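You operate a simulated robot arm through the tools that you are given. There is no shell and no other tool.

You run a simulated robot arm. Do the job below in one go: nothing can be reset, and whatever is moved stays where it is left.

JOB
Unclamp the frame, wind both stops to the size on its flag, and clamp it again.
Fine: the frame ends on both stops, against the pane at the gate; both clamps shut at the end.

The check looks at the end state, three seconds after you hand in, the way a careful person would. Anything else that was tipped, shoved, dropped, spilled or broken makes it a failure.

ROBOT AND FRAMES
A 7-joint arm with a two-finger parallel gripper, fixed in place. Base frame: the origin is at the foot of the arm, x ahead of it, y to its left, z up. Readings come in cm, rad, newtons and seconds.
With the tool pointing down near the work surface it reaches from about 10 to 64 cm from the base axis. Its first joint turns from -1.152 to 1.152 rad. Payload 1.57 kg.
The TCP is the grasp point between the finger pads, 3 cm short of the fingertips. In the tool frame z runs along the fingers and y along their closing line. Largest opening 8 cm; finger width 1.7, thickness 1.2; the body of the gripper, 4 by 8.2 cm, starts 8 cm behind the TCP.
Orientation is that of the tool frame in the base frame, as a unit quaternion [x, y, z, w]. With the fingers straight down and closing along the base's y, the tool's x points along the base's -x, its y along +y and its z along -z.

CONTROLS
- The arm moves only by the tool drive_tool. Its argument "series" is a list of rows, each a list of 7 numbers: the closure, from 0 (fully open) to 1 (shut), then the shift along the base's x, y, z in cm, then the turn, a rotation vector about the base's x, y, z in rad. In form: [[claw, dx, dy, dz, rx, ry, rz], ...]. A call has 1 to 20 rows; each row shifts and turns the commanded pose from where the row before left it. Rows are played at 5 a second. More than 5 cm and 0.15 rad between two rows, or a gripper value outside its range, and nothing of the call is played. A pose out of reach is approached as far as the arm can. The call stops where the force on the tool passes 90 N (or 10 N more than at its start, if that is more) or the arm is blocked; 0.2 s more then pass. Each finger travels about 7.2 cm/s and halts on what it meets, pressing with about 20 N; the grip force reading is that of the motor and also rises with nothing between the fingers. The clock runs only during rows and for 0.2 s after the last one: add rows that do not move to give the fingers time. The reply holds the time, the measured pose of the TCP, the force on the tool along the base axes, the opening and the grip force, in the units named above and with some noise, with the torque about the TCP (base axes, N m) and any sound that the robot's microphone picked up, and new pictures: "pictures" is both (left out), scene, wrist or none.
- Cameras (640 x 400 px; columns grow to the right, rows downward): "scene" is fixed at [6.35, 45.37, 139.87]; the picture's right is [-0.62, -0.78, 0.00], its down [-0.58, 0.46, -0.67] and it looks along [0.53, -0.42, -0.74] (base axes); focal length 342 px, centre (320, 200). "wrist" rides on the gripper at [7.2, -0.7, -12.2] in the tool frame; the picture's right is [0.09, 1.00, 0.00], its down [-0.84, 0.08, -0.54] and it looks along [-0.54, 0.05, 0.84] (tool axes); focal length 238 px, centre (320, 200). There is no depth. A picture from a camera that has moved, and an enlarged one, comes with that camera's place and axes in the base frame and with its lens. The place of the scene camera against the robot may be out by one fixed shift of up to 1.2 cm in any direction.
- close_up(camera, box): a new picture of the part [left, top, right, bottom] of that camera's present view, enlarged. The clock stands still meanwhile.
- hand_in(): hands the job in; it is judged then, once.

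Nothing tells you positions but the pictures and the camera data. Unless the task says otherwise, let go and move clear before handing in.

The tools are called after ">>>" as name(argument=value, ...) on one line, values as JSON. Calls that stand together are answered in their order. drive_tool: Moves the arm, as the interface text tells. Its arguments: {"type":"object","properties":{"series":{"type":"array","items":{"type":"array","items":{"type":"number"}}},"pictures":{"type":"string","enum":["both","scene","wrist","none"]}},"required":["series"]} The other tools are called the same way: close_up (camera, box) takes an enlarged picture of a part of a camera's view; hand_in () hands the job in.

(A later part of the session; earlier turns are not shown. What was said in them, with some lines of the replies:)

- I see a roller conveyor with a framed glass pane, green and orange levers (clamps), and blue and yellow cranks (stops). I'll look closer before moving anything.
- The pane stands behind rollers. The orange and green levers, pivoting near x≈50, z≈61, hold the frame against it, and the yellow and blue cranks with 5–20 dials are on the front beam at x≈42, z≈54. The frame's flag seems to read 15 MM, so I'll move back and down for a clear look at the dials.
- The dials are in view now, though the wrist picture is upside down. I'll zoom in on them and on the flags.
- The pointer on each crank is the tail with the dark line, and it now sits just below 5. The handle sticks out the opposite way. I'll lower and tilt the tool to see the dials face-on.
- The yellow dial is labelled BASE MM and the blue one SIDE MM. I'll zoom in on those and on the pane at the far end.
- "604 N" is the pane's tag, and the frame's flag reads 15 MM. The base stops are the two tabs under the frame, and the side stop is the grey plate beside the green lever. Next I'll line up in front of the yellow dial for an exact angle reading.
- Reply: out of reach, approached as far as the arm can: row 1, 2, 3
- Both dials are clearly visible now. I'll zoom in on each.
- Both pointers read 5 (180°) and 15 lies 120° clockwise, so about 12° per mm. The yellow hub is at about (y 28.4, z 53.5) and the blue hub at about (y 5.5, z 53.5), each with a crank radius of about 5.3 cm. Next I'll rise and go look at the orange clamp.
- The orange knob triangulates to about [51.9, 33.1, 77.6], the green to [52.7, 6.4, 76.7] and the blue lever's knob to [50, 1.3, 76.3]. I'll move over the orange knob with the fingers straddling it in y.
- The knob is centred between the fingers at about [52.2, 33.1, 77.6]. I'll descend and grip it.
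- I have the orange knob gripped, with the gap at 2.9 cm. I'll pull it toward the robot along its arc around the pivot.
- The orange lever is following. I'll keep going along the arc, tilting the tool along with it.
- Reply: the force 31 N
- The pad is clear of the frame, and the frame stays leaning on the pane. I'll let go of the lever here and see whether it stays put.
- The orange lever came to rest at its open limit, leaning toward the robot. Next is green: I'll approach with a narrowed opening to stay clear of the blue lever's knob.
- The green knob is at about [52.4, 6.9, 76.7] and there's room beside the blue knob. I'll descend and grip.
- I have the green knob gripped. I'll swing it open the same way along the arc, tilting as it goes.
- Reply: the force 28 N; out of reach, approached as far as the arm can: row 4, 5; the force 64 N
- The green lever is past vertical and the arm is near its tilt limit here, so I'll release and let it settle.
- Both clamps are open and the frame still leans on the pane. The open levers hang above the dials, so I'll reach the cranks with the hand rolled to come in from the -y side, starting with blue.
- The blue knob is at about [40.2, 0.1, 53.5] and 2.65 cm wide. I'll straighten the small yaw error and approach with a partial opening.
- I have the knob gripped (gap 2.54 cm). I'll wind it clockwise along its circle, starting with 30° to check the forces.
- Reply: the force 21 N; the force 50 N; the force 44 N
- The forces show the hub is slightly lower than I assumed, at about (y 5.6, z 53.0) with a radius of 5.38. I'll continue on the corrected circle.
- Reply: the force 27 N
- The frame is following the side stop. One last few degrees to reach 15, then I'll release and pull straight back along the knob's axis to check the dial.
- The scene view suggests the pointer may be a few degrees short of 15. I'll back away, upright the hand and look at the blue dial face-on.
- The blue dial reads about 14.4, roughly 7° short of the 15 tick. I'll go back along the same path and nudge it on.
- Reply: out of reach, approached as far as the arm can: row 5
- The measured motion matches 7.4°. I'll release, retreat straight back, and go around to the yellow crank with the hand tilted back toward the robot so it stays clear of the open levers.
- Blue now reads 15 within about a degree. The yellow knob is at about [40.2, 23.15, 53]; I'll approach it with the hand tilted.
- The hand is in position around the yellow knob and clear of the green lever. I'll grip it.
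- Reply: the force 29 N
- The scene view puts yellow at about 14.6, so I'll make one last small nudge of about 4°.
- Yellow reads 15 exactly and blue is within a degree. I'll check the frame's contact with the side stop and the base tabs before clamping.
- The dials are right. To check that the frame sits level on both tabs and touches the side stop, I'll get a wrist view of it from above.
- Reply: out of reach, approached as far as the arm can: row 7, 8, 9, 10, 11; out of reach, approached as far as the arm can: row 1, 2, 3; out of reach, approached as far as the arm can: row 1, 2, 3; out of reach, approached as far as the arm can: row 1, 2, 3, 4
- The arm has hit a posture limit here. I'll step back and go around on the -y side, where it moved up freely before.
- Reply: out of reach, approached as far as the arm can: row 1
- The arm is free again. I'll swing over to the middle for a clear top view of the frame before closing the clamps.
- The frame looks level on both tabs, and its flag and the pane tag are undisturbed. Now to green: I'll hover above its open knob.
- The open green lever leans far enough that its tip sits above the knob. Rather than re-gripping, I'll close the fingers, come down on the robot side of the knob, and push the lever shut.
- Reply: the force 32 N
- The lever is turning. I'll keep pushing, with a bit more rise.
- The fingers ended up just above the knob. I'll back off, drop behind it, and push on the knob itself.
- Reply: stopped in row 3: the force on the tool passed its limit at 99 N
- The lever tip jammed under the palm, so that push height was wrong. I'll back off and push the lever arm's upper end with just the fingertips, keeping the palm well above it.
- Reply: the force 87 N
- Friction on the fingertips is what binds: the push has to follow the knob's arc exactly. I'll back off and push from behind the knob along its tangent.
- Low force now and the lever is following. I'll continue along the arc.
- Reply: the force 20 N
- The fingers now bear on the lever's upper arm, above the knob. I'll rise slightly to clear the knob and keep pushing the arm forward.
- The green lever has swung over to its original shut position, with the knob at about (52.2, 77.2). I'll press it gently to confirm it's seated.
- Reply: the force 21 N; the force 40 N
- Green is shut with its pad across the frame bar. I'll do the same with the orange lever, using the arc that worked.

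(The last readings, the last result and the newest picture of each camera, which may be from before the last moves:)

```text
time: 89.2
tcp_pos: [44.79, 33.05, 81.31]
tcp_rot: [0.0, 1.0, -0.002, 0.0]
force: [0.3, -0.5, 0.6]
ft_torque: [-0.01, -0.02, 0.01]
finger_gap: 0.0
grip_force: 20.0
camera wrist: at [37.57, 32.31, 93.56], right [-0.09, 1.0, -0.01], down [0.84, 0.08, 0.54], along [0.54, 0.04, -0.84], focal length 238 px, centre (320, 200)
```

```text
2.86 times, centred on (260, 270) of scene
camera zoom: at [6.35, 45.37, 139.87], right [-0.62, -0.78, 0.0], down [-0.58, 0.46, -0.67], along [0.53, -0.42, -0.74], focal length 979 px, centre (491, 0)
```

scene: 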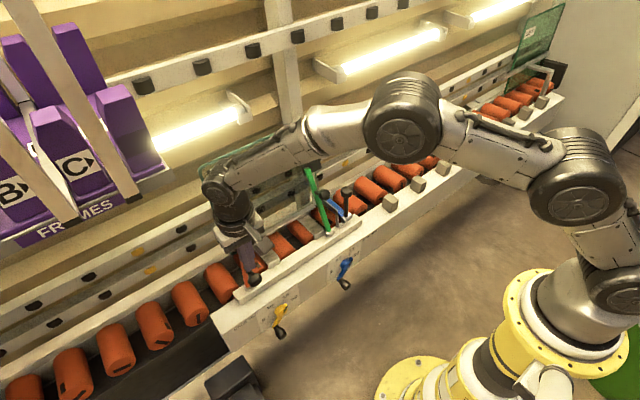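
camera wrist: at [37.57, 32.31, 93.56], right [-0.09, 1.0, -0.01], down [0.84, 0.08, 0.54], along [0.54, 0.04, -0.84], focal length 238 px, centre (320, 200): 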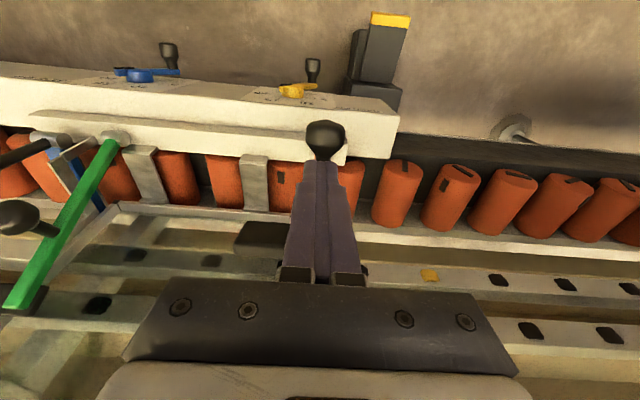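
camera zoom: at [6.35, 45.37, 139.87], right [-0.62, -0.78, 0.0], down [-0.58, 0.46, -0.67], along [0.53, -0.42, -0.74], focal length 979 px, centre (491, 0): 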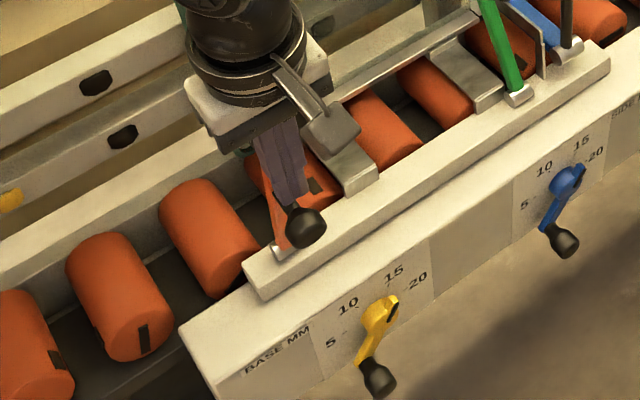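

Same as with green; I'll keep pushing the arm over the top.

>>> drive_tool(series=[[1, 1.0, 0, 0, 0, 0, 0], [1, 1.0, 0, 0, 0, 0, 0], [1, 1.0, 0, 0, 0, 0, 0], [1, 1.0, 0, -0.1, 0, 0, 0], [1, 1.0, 0, -0.1, 0, 0, 0], [1, 1.0, 0, 0, 0, 0, 0], [1, 1.0, 0, 0, 0, 0, 0], [1, 0, 0, 0, 0, 0, 0]])

>>> close_up(camera="scene", box=[180, 170, 300, 300])

```text
time: 91.0
tcp_pos: [51.65, 32.94, 81.05]
tcp_rot: [0.001, 1.0, -0.002, 0.0]
force: [1.4, 0.0, -0.5]
ft_torque: [0.03, -0.05, -0.01]
finger_gap: 0.0
grip_force: 20.3
camera wrist: at [44.6, 32.23, 93.36], right [-0.09, 1.0, -0.01], down [0.84, 0.08, 0.54], along [0.54, 0.04, -0.84], focal length 238 px, centre (320, 200)
```

scene: 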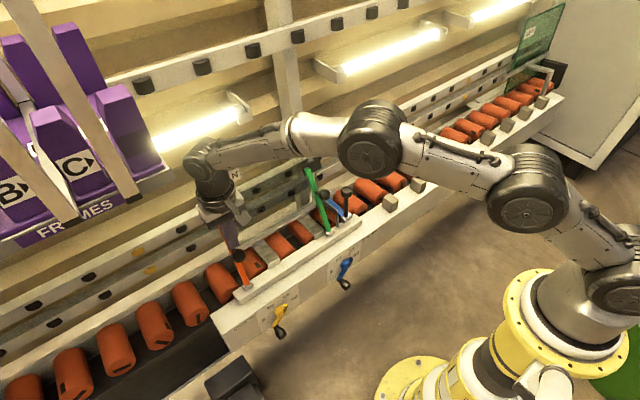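
wrist: 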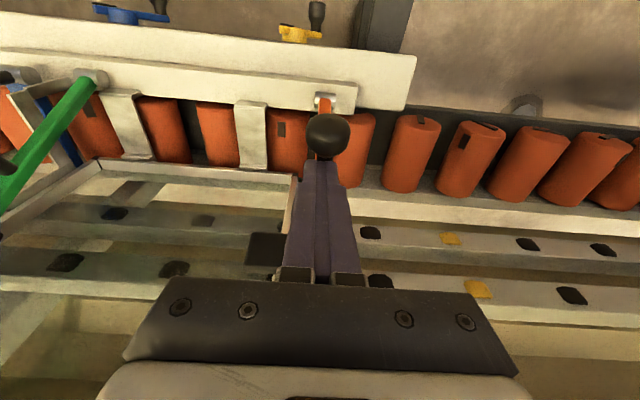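

```text
3.08 times, centred on (240, 235) of scene
camera zoom: at [6.35, 45.37, 139.87], right [-0.62, -0.78, 0.0], down [-0.58, 0.46, -0.67], along [0.53, -0.42, -0.74], focal length 1054 px, centre (566, 92)
```

zoom: 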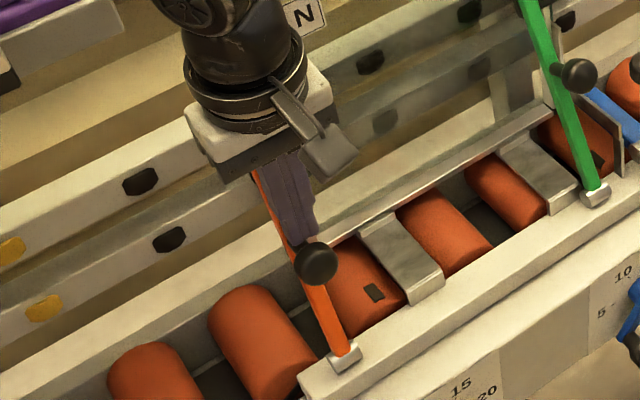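

>>> drive_tool(series=[[1, 1.0, 0, 0, 0, 0, 0], [1, 1.0, 0, 0, 0, 0, 0], [1, 0.7, 0, 0, 0, 0, 0], [1, 0, 0, 0, 0, 0, 0]])

>>> close_up(camera="scene", box=[180, 170, 300, 300])

```text
time: 92.0
tcp_pos: [54.43, 32.94, 81.12]
tcp_rot: [0.0, 1.0, -0.002, -0.001]
force: [0.5, -0.3, 2.5]
ft_torque: [0.0, -0.02, 0.0]
finger_gap: 0.0
grip_force: 20.3
camera wrist: at [47.26, 32.32, 93.41], right [-0.09, 1.0, -0.01], down [0.84, 0.08, 0.54], along [0.54, 0.04, -0.84], focal length 238 px, centre (320, 200)
```

scene: 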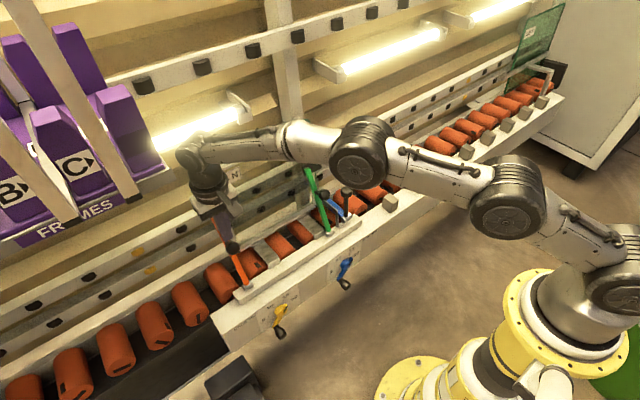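
wrist: 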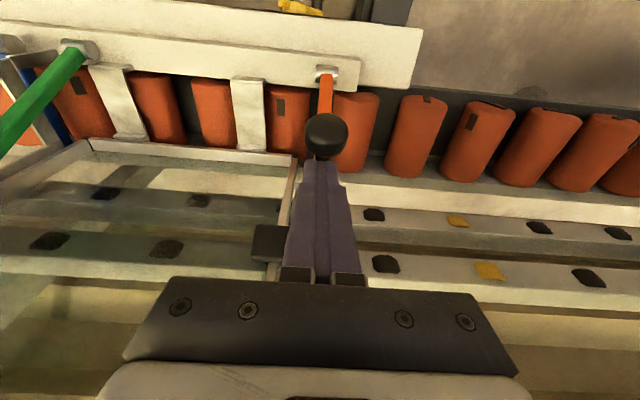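

```text
3.08 times, centred on (240, 235) of scene
camera zoom: at [6.35, 45.37, 139.88], right [-0.62, -0.78, 0.0], down [-0.58, 0.46, -0.67], along [0.53, -0.42, -0.74], focal length 1054 px, centre (566, 92)
```

zoom: 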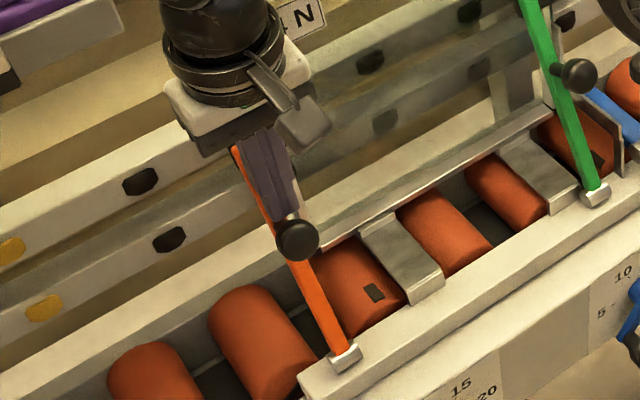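

>>> drive_tool(series=[[1, 0, 0, 2, 0, 0, 0], [1, -0.5, 0, 4, 0, 0, 0], [1, -4, 0, 2, 0, 0, 0], [1, -3, 0, 0, 0, 0, 0]])

>>> close_up(camera="scene", box=[190, 170, 290, 300])

>>> close_up(camera="wrist", box=[200, 60, 440, 290])

```text
time: 93.0
tcp_pos: [46.76, 32.95, 89.26]
tcp_rot: [0.001, 1.0, -0.003, -0.001]
force: [-0.9, -0.3, -0.2]
ft_torque: [0.02, -0.01, 0.01]
finger_gap: 0.01
grip_force: 20.1
camera wrist: at [39.61, 32.34, 101.51], right [-0.09, 1.0, -0.01], down [0.84, 0.08, 0.54], along [0.54, 0.04, -0.84], focal length 238 px, centre (320, 200)
```

scene: 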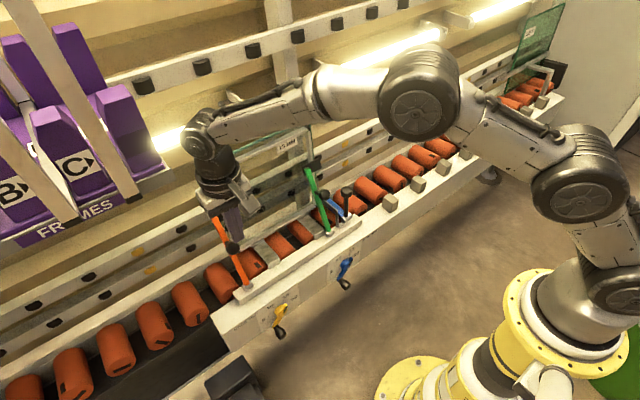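
wrist: 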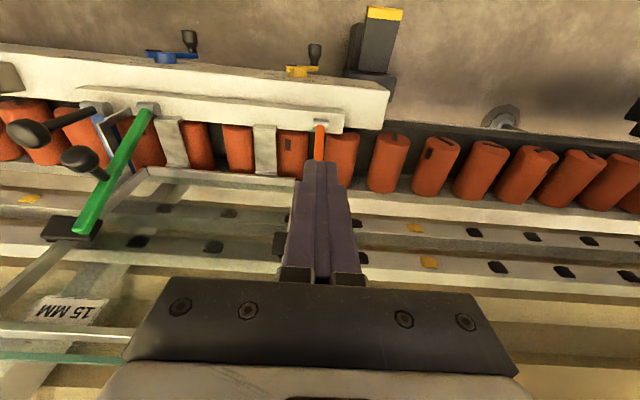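

```text
3.08 times, centred on (240, 235) of scene
camera zoom: at [6.35, 45.37, 139.87], right [-0.62, -0.78, 0.0], down [-0.58, 0.46, -0.67], along [0.53, -0.42, -0.74], focal length 1054 px, centre (566, 92)
```

zoom: 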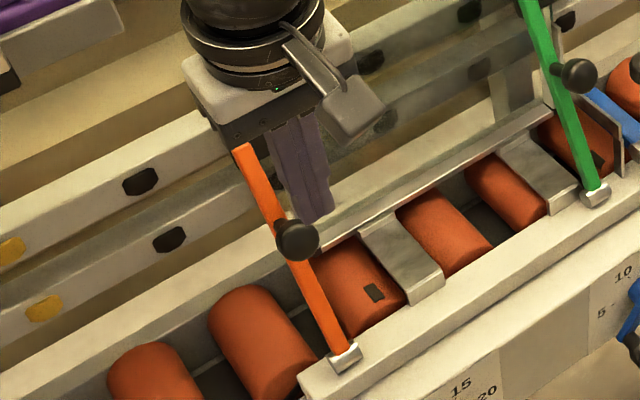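

```text
1.74 times, centred on (320, 175) of wrist
camera zoom: at [39.61, 32.34, 101.51], right [-0.09, 1.0, -0.01], down [0.84, 0.08, 0.54], along [0.54, 0.04, -0.84], focal length 414 px, centre (320, 244)
```

zoom: 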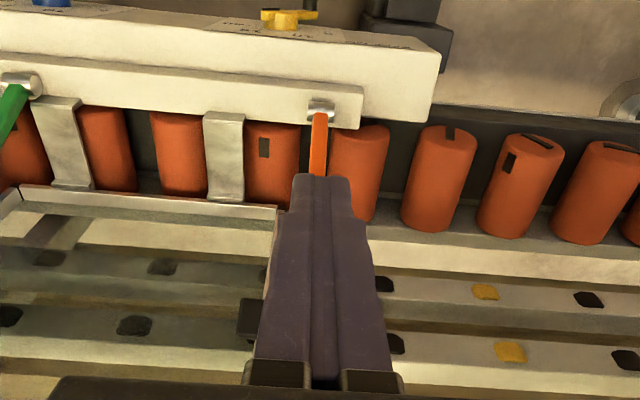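

Orange looks back at its shut position too. I'll press the knob lightly from behind to confirm it's seated.

>>> drive_tool(series=[[1, -0.3, 0, -4.9, 0, 0, 0], [1, 0, 0, -4.9, 0, 0, 0], [1, 1.0, 0, 0, 0, 0, 0], [1, 0.8, 0, 0, 0, 0, 0], [1, 0.6, 0, 0, 0, 0, 0], [1, 0, 0, 0, 0, 0, 0]])

```text
time: 94.4
tcp_pos: [49.16, 32.98, 79.39]
tcp_rot: [0.0, 1.0, -0.004, -0.001]
force: [0.3, -0.1, 0.4]
ft_torque: [0.04, 0.04, 0.02]
finger_gap: 0.02
grip_force: 20.1
camera wrist: at [41.9, 32.3, 91.61], right [-0.09, 1.0, -0.01], down [0.84, 0.08, 0.54], along [0.54, 0.04, -0.84], focal length 238 px, centre (320, 200)
```

scene: 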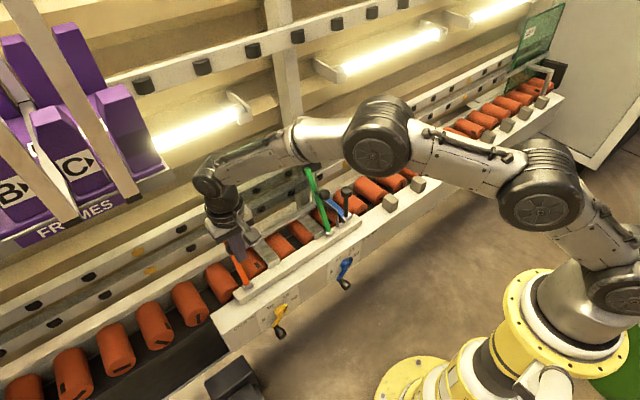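
wrist: 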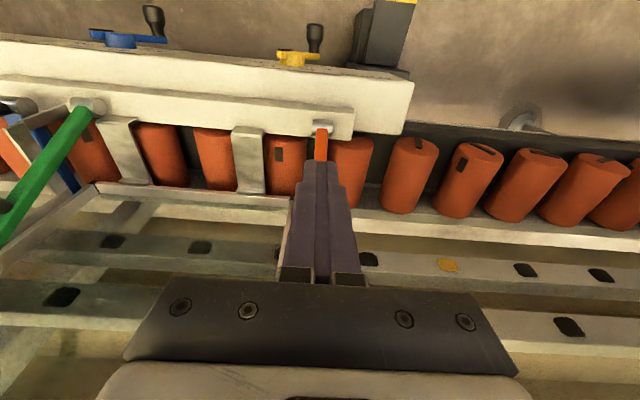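

>>> drive_tool(series=[[1, 0.6, 0, 0, 0, 0, 0], [1, 0.5, 0, 0, 0, 0, 0], [1, 0.3, 0, 0, 0, 0, 0], [1, 0, 0, 0, 0, 0, 0]], pictures="scene")

```text
time: 95.4
tcp_pos: [49.84, 32.95, 79.1]
tcp_rot: [0.001, 1.0, -0.006, -0.01]
force: [-40.3, 4.6, 10.3]
ft_torque: [0.04, 1.06, 0.06]
finger_gap: 0.0
grip_force: 20.0
```

scene: 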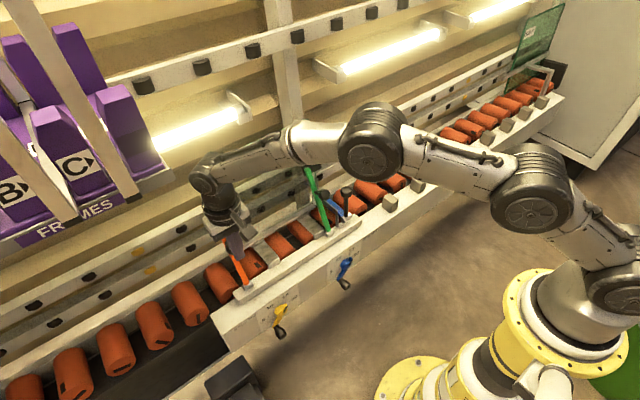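

Firm resistance at 40 N, so orange is seated. I'll retreat clear and inspect everything.

>>> drive_tool(series=[[1, -1.5, 0, 0, 0, 0, 0], [1, -2, 0, 2, 0, 0, 0], [1, -2, 0, 4, 0, 0, 0], [1, -2, 0, 4, 0, 0, 0], [0.8, -2, -2, 4, 0, 0, 0], [0.6, -2, -4, 2, 0, 0, 0], [0.5, -1, -4, 1, 0, 0, 0], [0.5, -2, -4, 0, 0, 0, 0], [0.5, -2, 0, 0, 0, 0, 0]])

>>> close_up(camera="scene", box=[190, 110, 390, 330])

>>> close_up(camera="wrist", box=[150, 60, 450, 290])

>>> close_up(camera="scene", box=[250, 240, 370, 350])

```text
time: 97.4
tcp_pos: [34.12, 18.95, 96.19]
tcp_rot: [0.001, 1.0, -0.003, -0.001]
force: [0.6, 0.5, 0.0]
ft_torque: [-0.02, 0.0, -0.03]
finger_gap: 4.0
grip_force: 0.0
camera wrist: at [26.93, 18.31, 108.49], right [-0.09, 1.0, -0.01], down [0.84, 0.08, 0.54], along [0.54, 0.04, -0.84], focal length 238 px, centre (320, 200)
```

scene: 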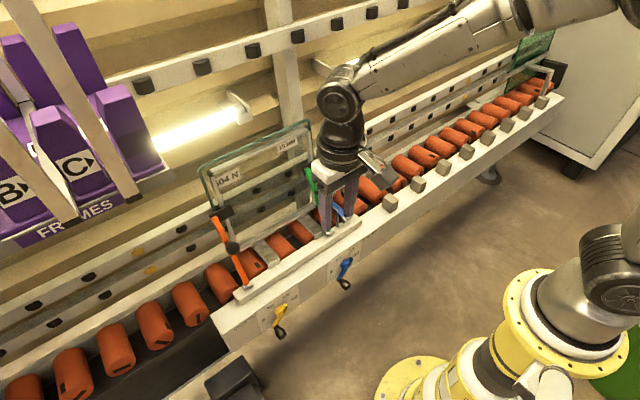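
wrist: 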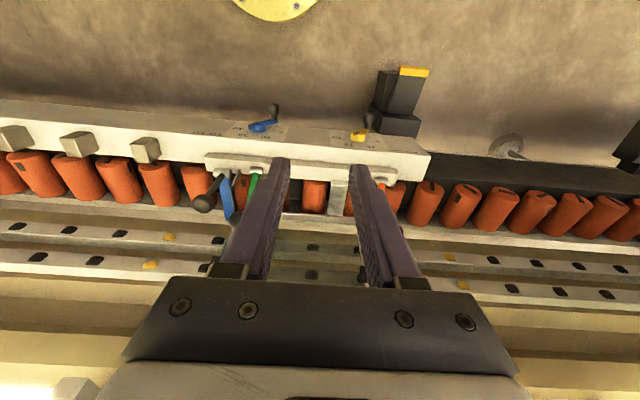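

```text
1.82 times, centred on (290, 220) of scene
camera zoom: at [6.35, 45.37, 139.87], right [-0.62, -0.78, 0.0], down [-0.58, 0.46, -0.67], along [0.53, -0.42, -0.74], focal length 623 px, centre (374, 164)
```

zoom: 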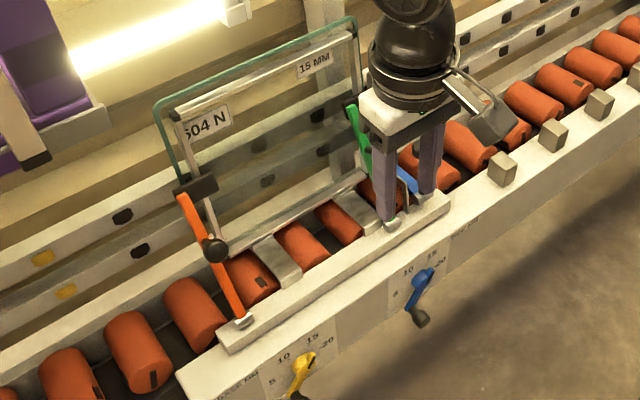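

```text
1.74 times, centred on (300, 175) of wrist
camera zoom: at [26.93, 18.31, 108.49], right [-0.09, 1.0, -0.01], down [0.84, 0.08, 0.54], along [0.54, 0.04, -0.84], focal length 414 px, centre (355, 244)
```

zoom: 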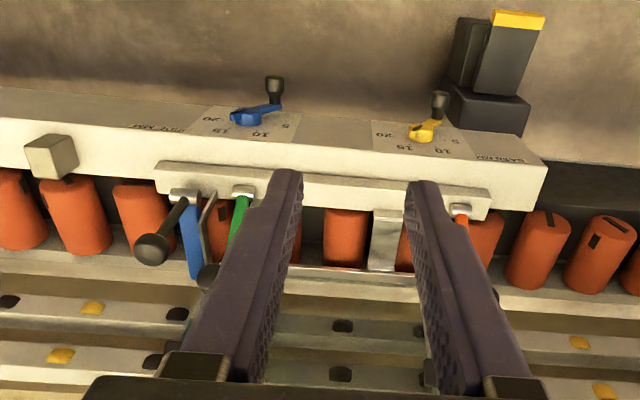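

```text
3.64 times, centred on (310, 295) of scene
camera zoom: at [6.35, 45.37, 139.87], right [-0.62, -0.78, 0.0], down [-0.58, 0.46, -0.67], along [0.53, -0.42, -0.74], focal length 1246 px, centre (356, -146)
```

zoom: 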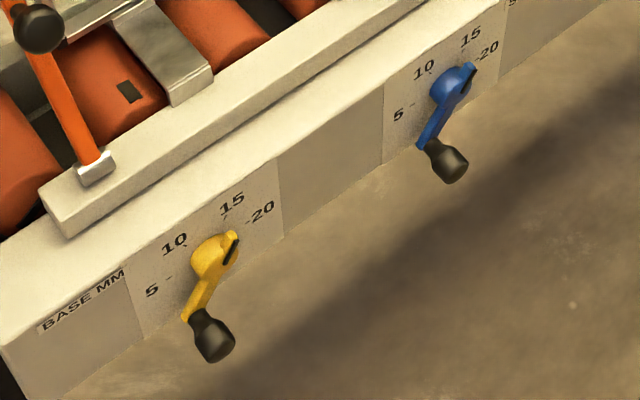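

>>> drive_tool(series=[[0.5, 0, -4, 0, 0, 0, 0], [0.5, 0, -4, 0, 0, 0, 0], [0.5, 0, -4, 0, 0, 0, 0], [0.5, 0, -4, 0, 0, 0, 0], [0.5, 0, -4, 0, 0, 0, 0], [0.5, 0, -4, 0, 0, 0, 0], [0.5, -1, -4, 0, 0, 0, 0]])

>>> close_up(camera="scene", box=[190, 110, 390, 310])

>>> close_up(camera="scene", box=[295, 150, 355, 240])

>>> close_up(camera="scene", box=[195, 160, 285, 280])

>>> close_up(camera="scene", box=[220, 190, 340, 270])

```text
time: 99.0
tcp_pos: [33.04, -8.91, 96.49]
tcp_rot: [0.0, 1.0, -0.003, -0.001]
force: [0.4, 0.2, 0.6]
ft_torque: [0.03, 0.01, 0.03]
finger_gap: 4.01
grip_force: 0.0
camera wrist: at [25.81, -9.67, 108.68], right [-0.09, 1.0, -0.01], down [0.84, 0.08, 0.54], along [0.54, 0.04, -0.84], focal length 238 px, centre (320, 200)
```

scene: 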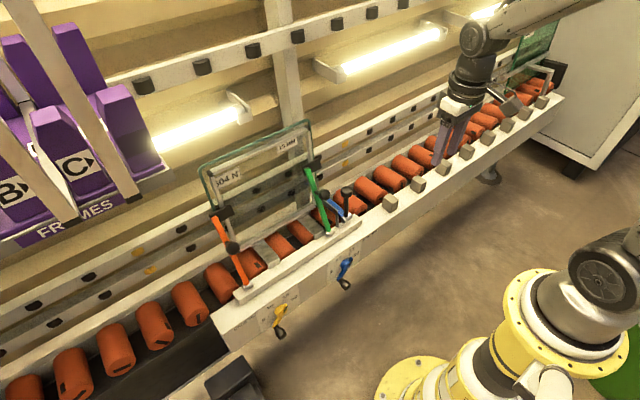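
wrist: 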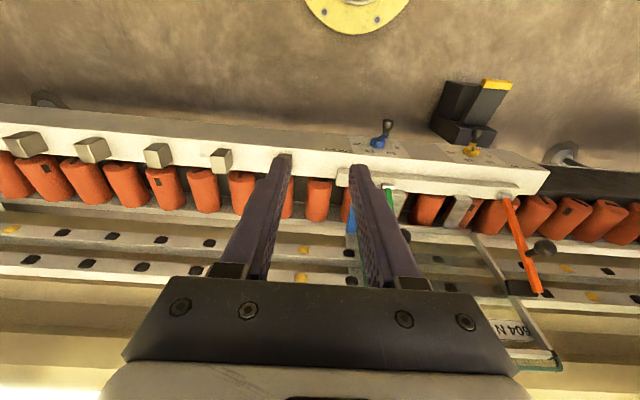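

```text
2.00 times, centred on (290, 210) of scene
camera zoom: at [6.35, 45.38, 139.87], right [-0.62, -0.78, 0.0], down [-0.58, 0.46, -0.67], along [0.53, -0.42, -0.74], focal length 685 px, centre (380, 180)
```

zoom: 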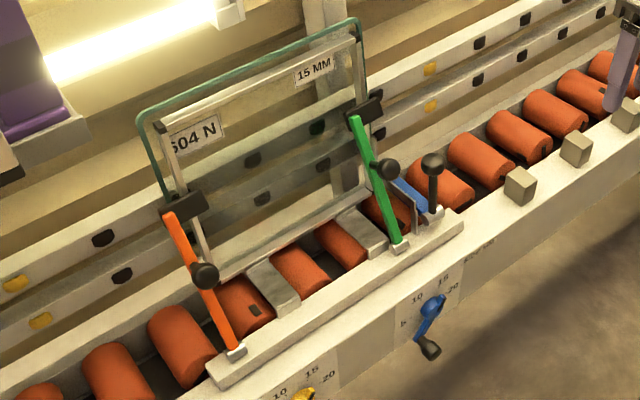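

```text
4.44 times, centred on (325, 195) of scene
camera zoom: at [6.35, 45.38, 139.87], right [-0.62, -0.78, 0.0], down [-0.58, 0.46, -0.67], along [0.53, -0.42, -0.74], focal length 1522 px, centre (298, 222)
```

zoom: 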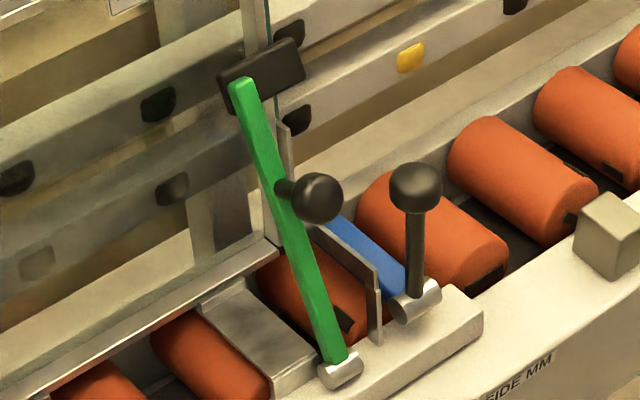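

```text
3.33 times, centred on (240, 220) of scene
camera zoom: at [6.35, 45.38, 139.87], right [-0.62, -0.78, 0.0], down [-0.58, 0.46, -0.67], along [0.53, -0.42, -0.74], focal length 1142 px, centre (587, 133)
```

zoom: 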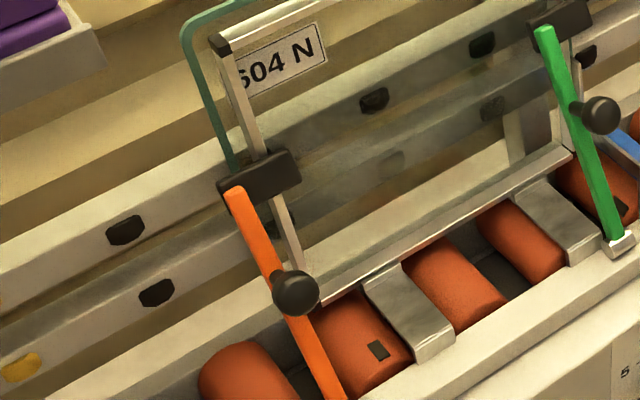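

```text
5.00 times, centred on (280, 230) of scene
camera zoom: at [6.35, 45.38, 139.87], right [-0.62, -0.78, 0.0], down [-0.58, 0.46, -0.67], along [0.53, -0.42, -0.74], focal length 1713 px, centre (520, 50)
```

zoom: 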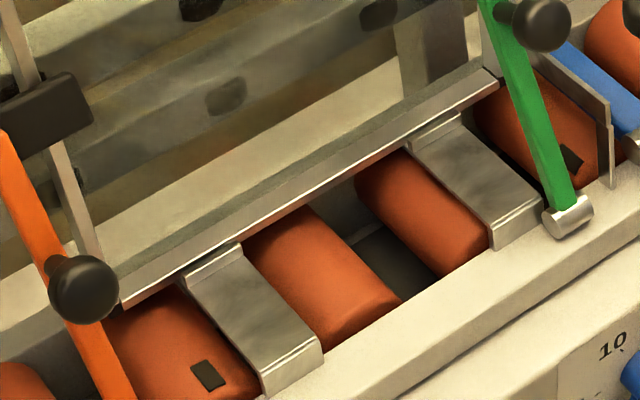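

Both clamps are shut with their pads across the frame's side bars. The frame sits level on both base tabs and against the side stop. Both dials read 15, the pane and the blue lever are where they were, and the arm is clear, so I'm handing in.

>>> hand_in()

```text
The job is handed in.
```

I unclamped the frame, wound both stops to 15 mm (the size on its flag), clamped it again and handed the job in. No verdict has come back yet.

- **Stops:** on the last dial close-ups, BASE (yellow) reads 15 and SIDE (blue) is about one degree past the 15 mark, roughly 0.1 mm.
- **Frame:** it moved over and up with the stops. In the pictures it sits level on both base tabs, against the side stop plate and against the pane. The pane did not appear to move.
- **Clamps:** the green and orange levers are back where they started. I pressed green to about 33 N and orange to about 40 N, and both held firm.

Closing the green clamp took several tries. One push stopped at the 90 N force limit (99 N measured) when the lever tip caught under the gripper palm, and another reached about 80 N before I backed off. I saw no damage or shift afterwards.

The blue gate lever was not touched, and the arm was clear of everything at hand-in.
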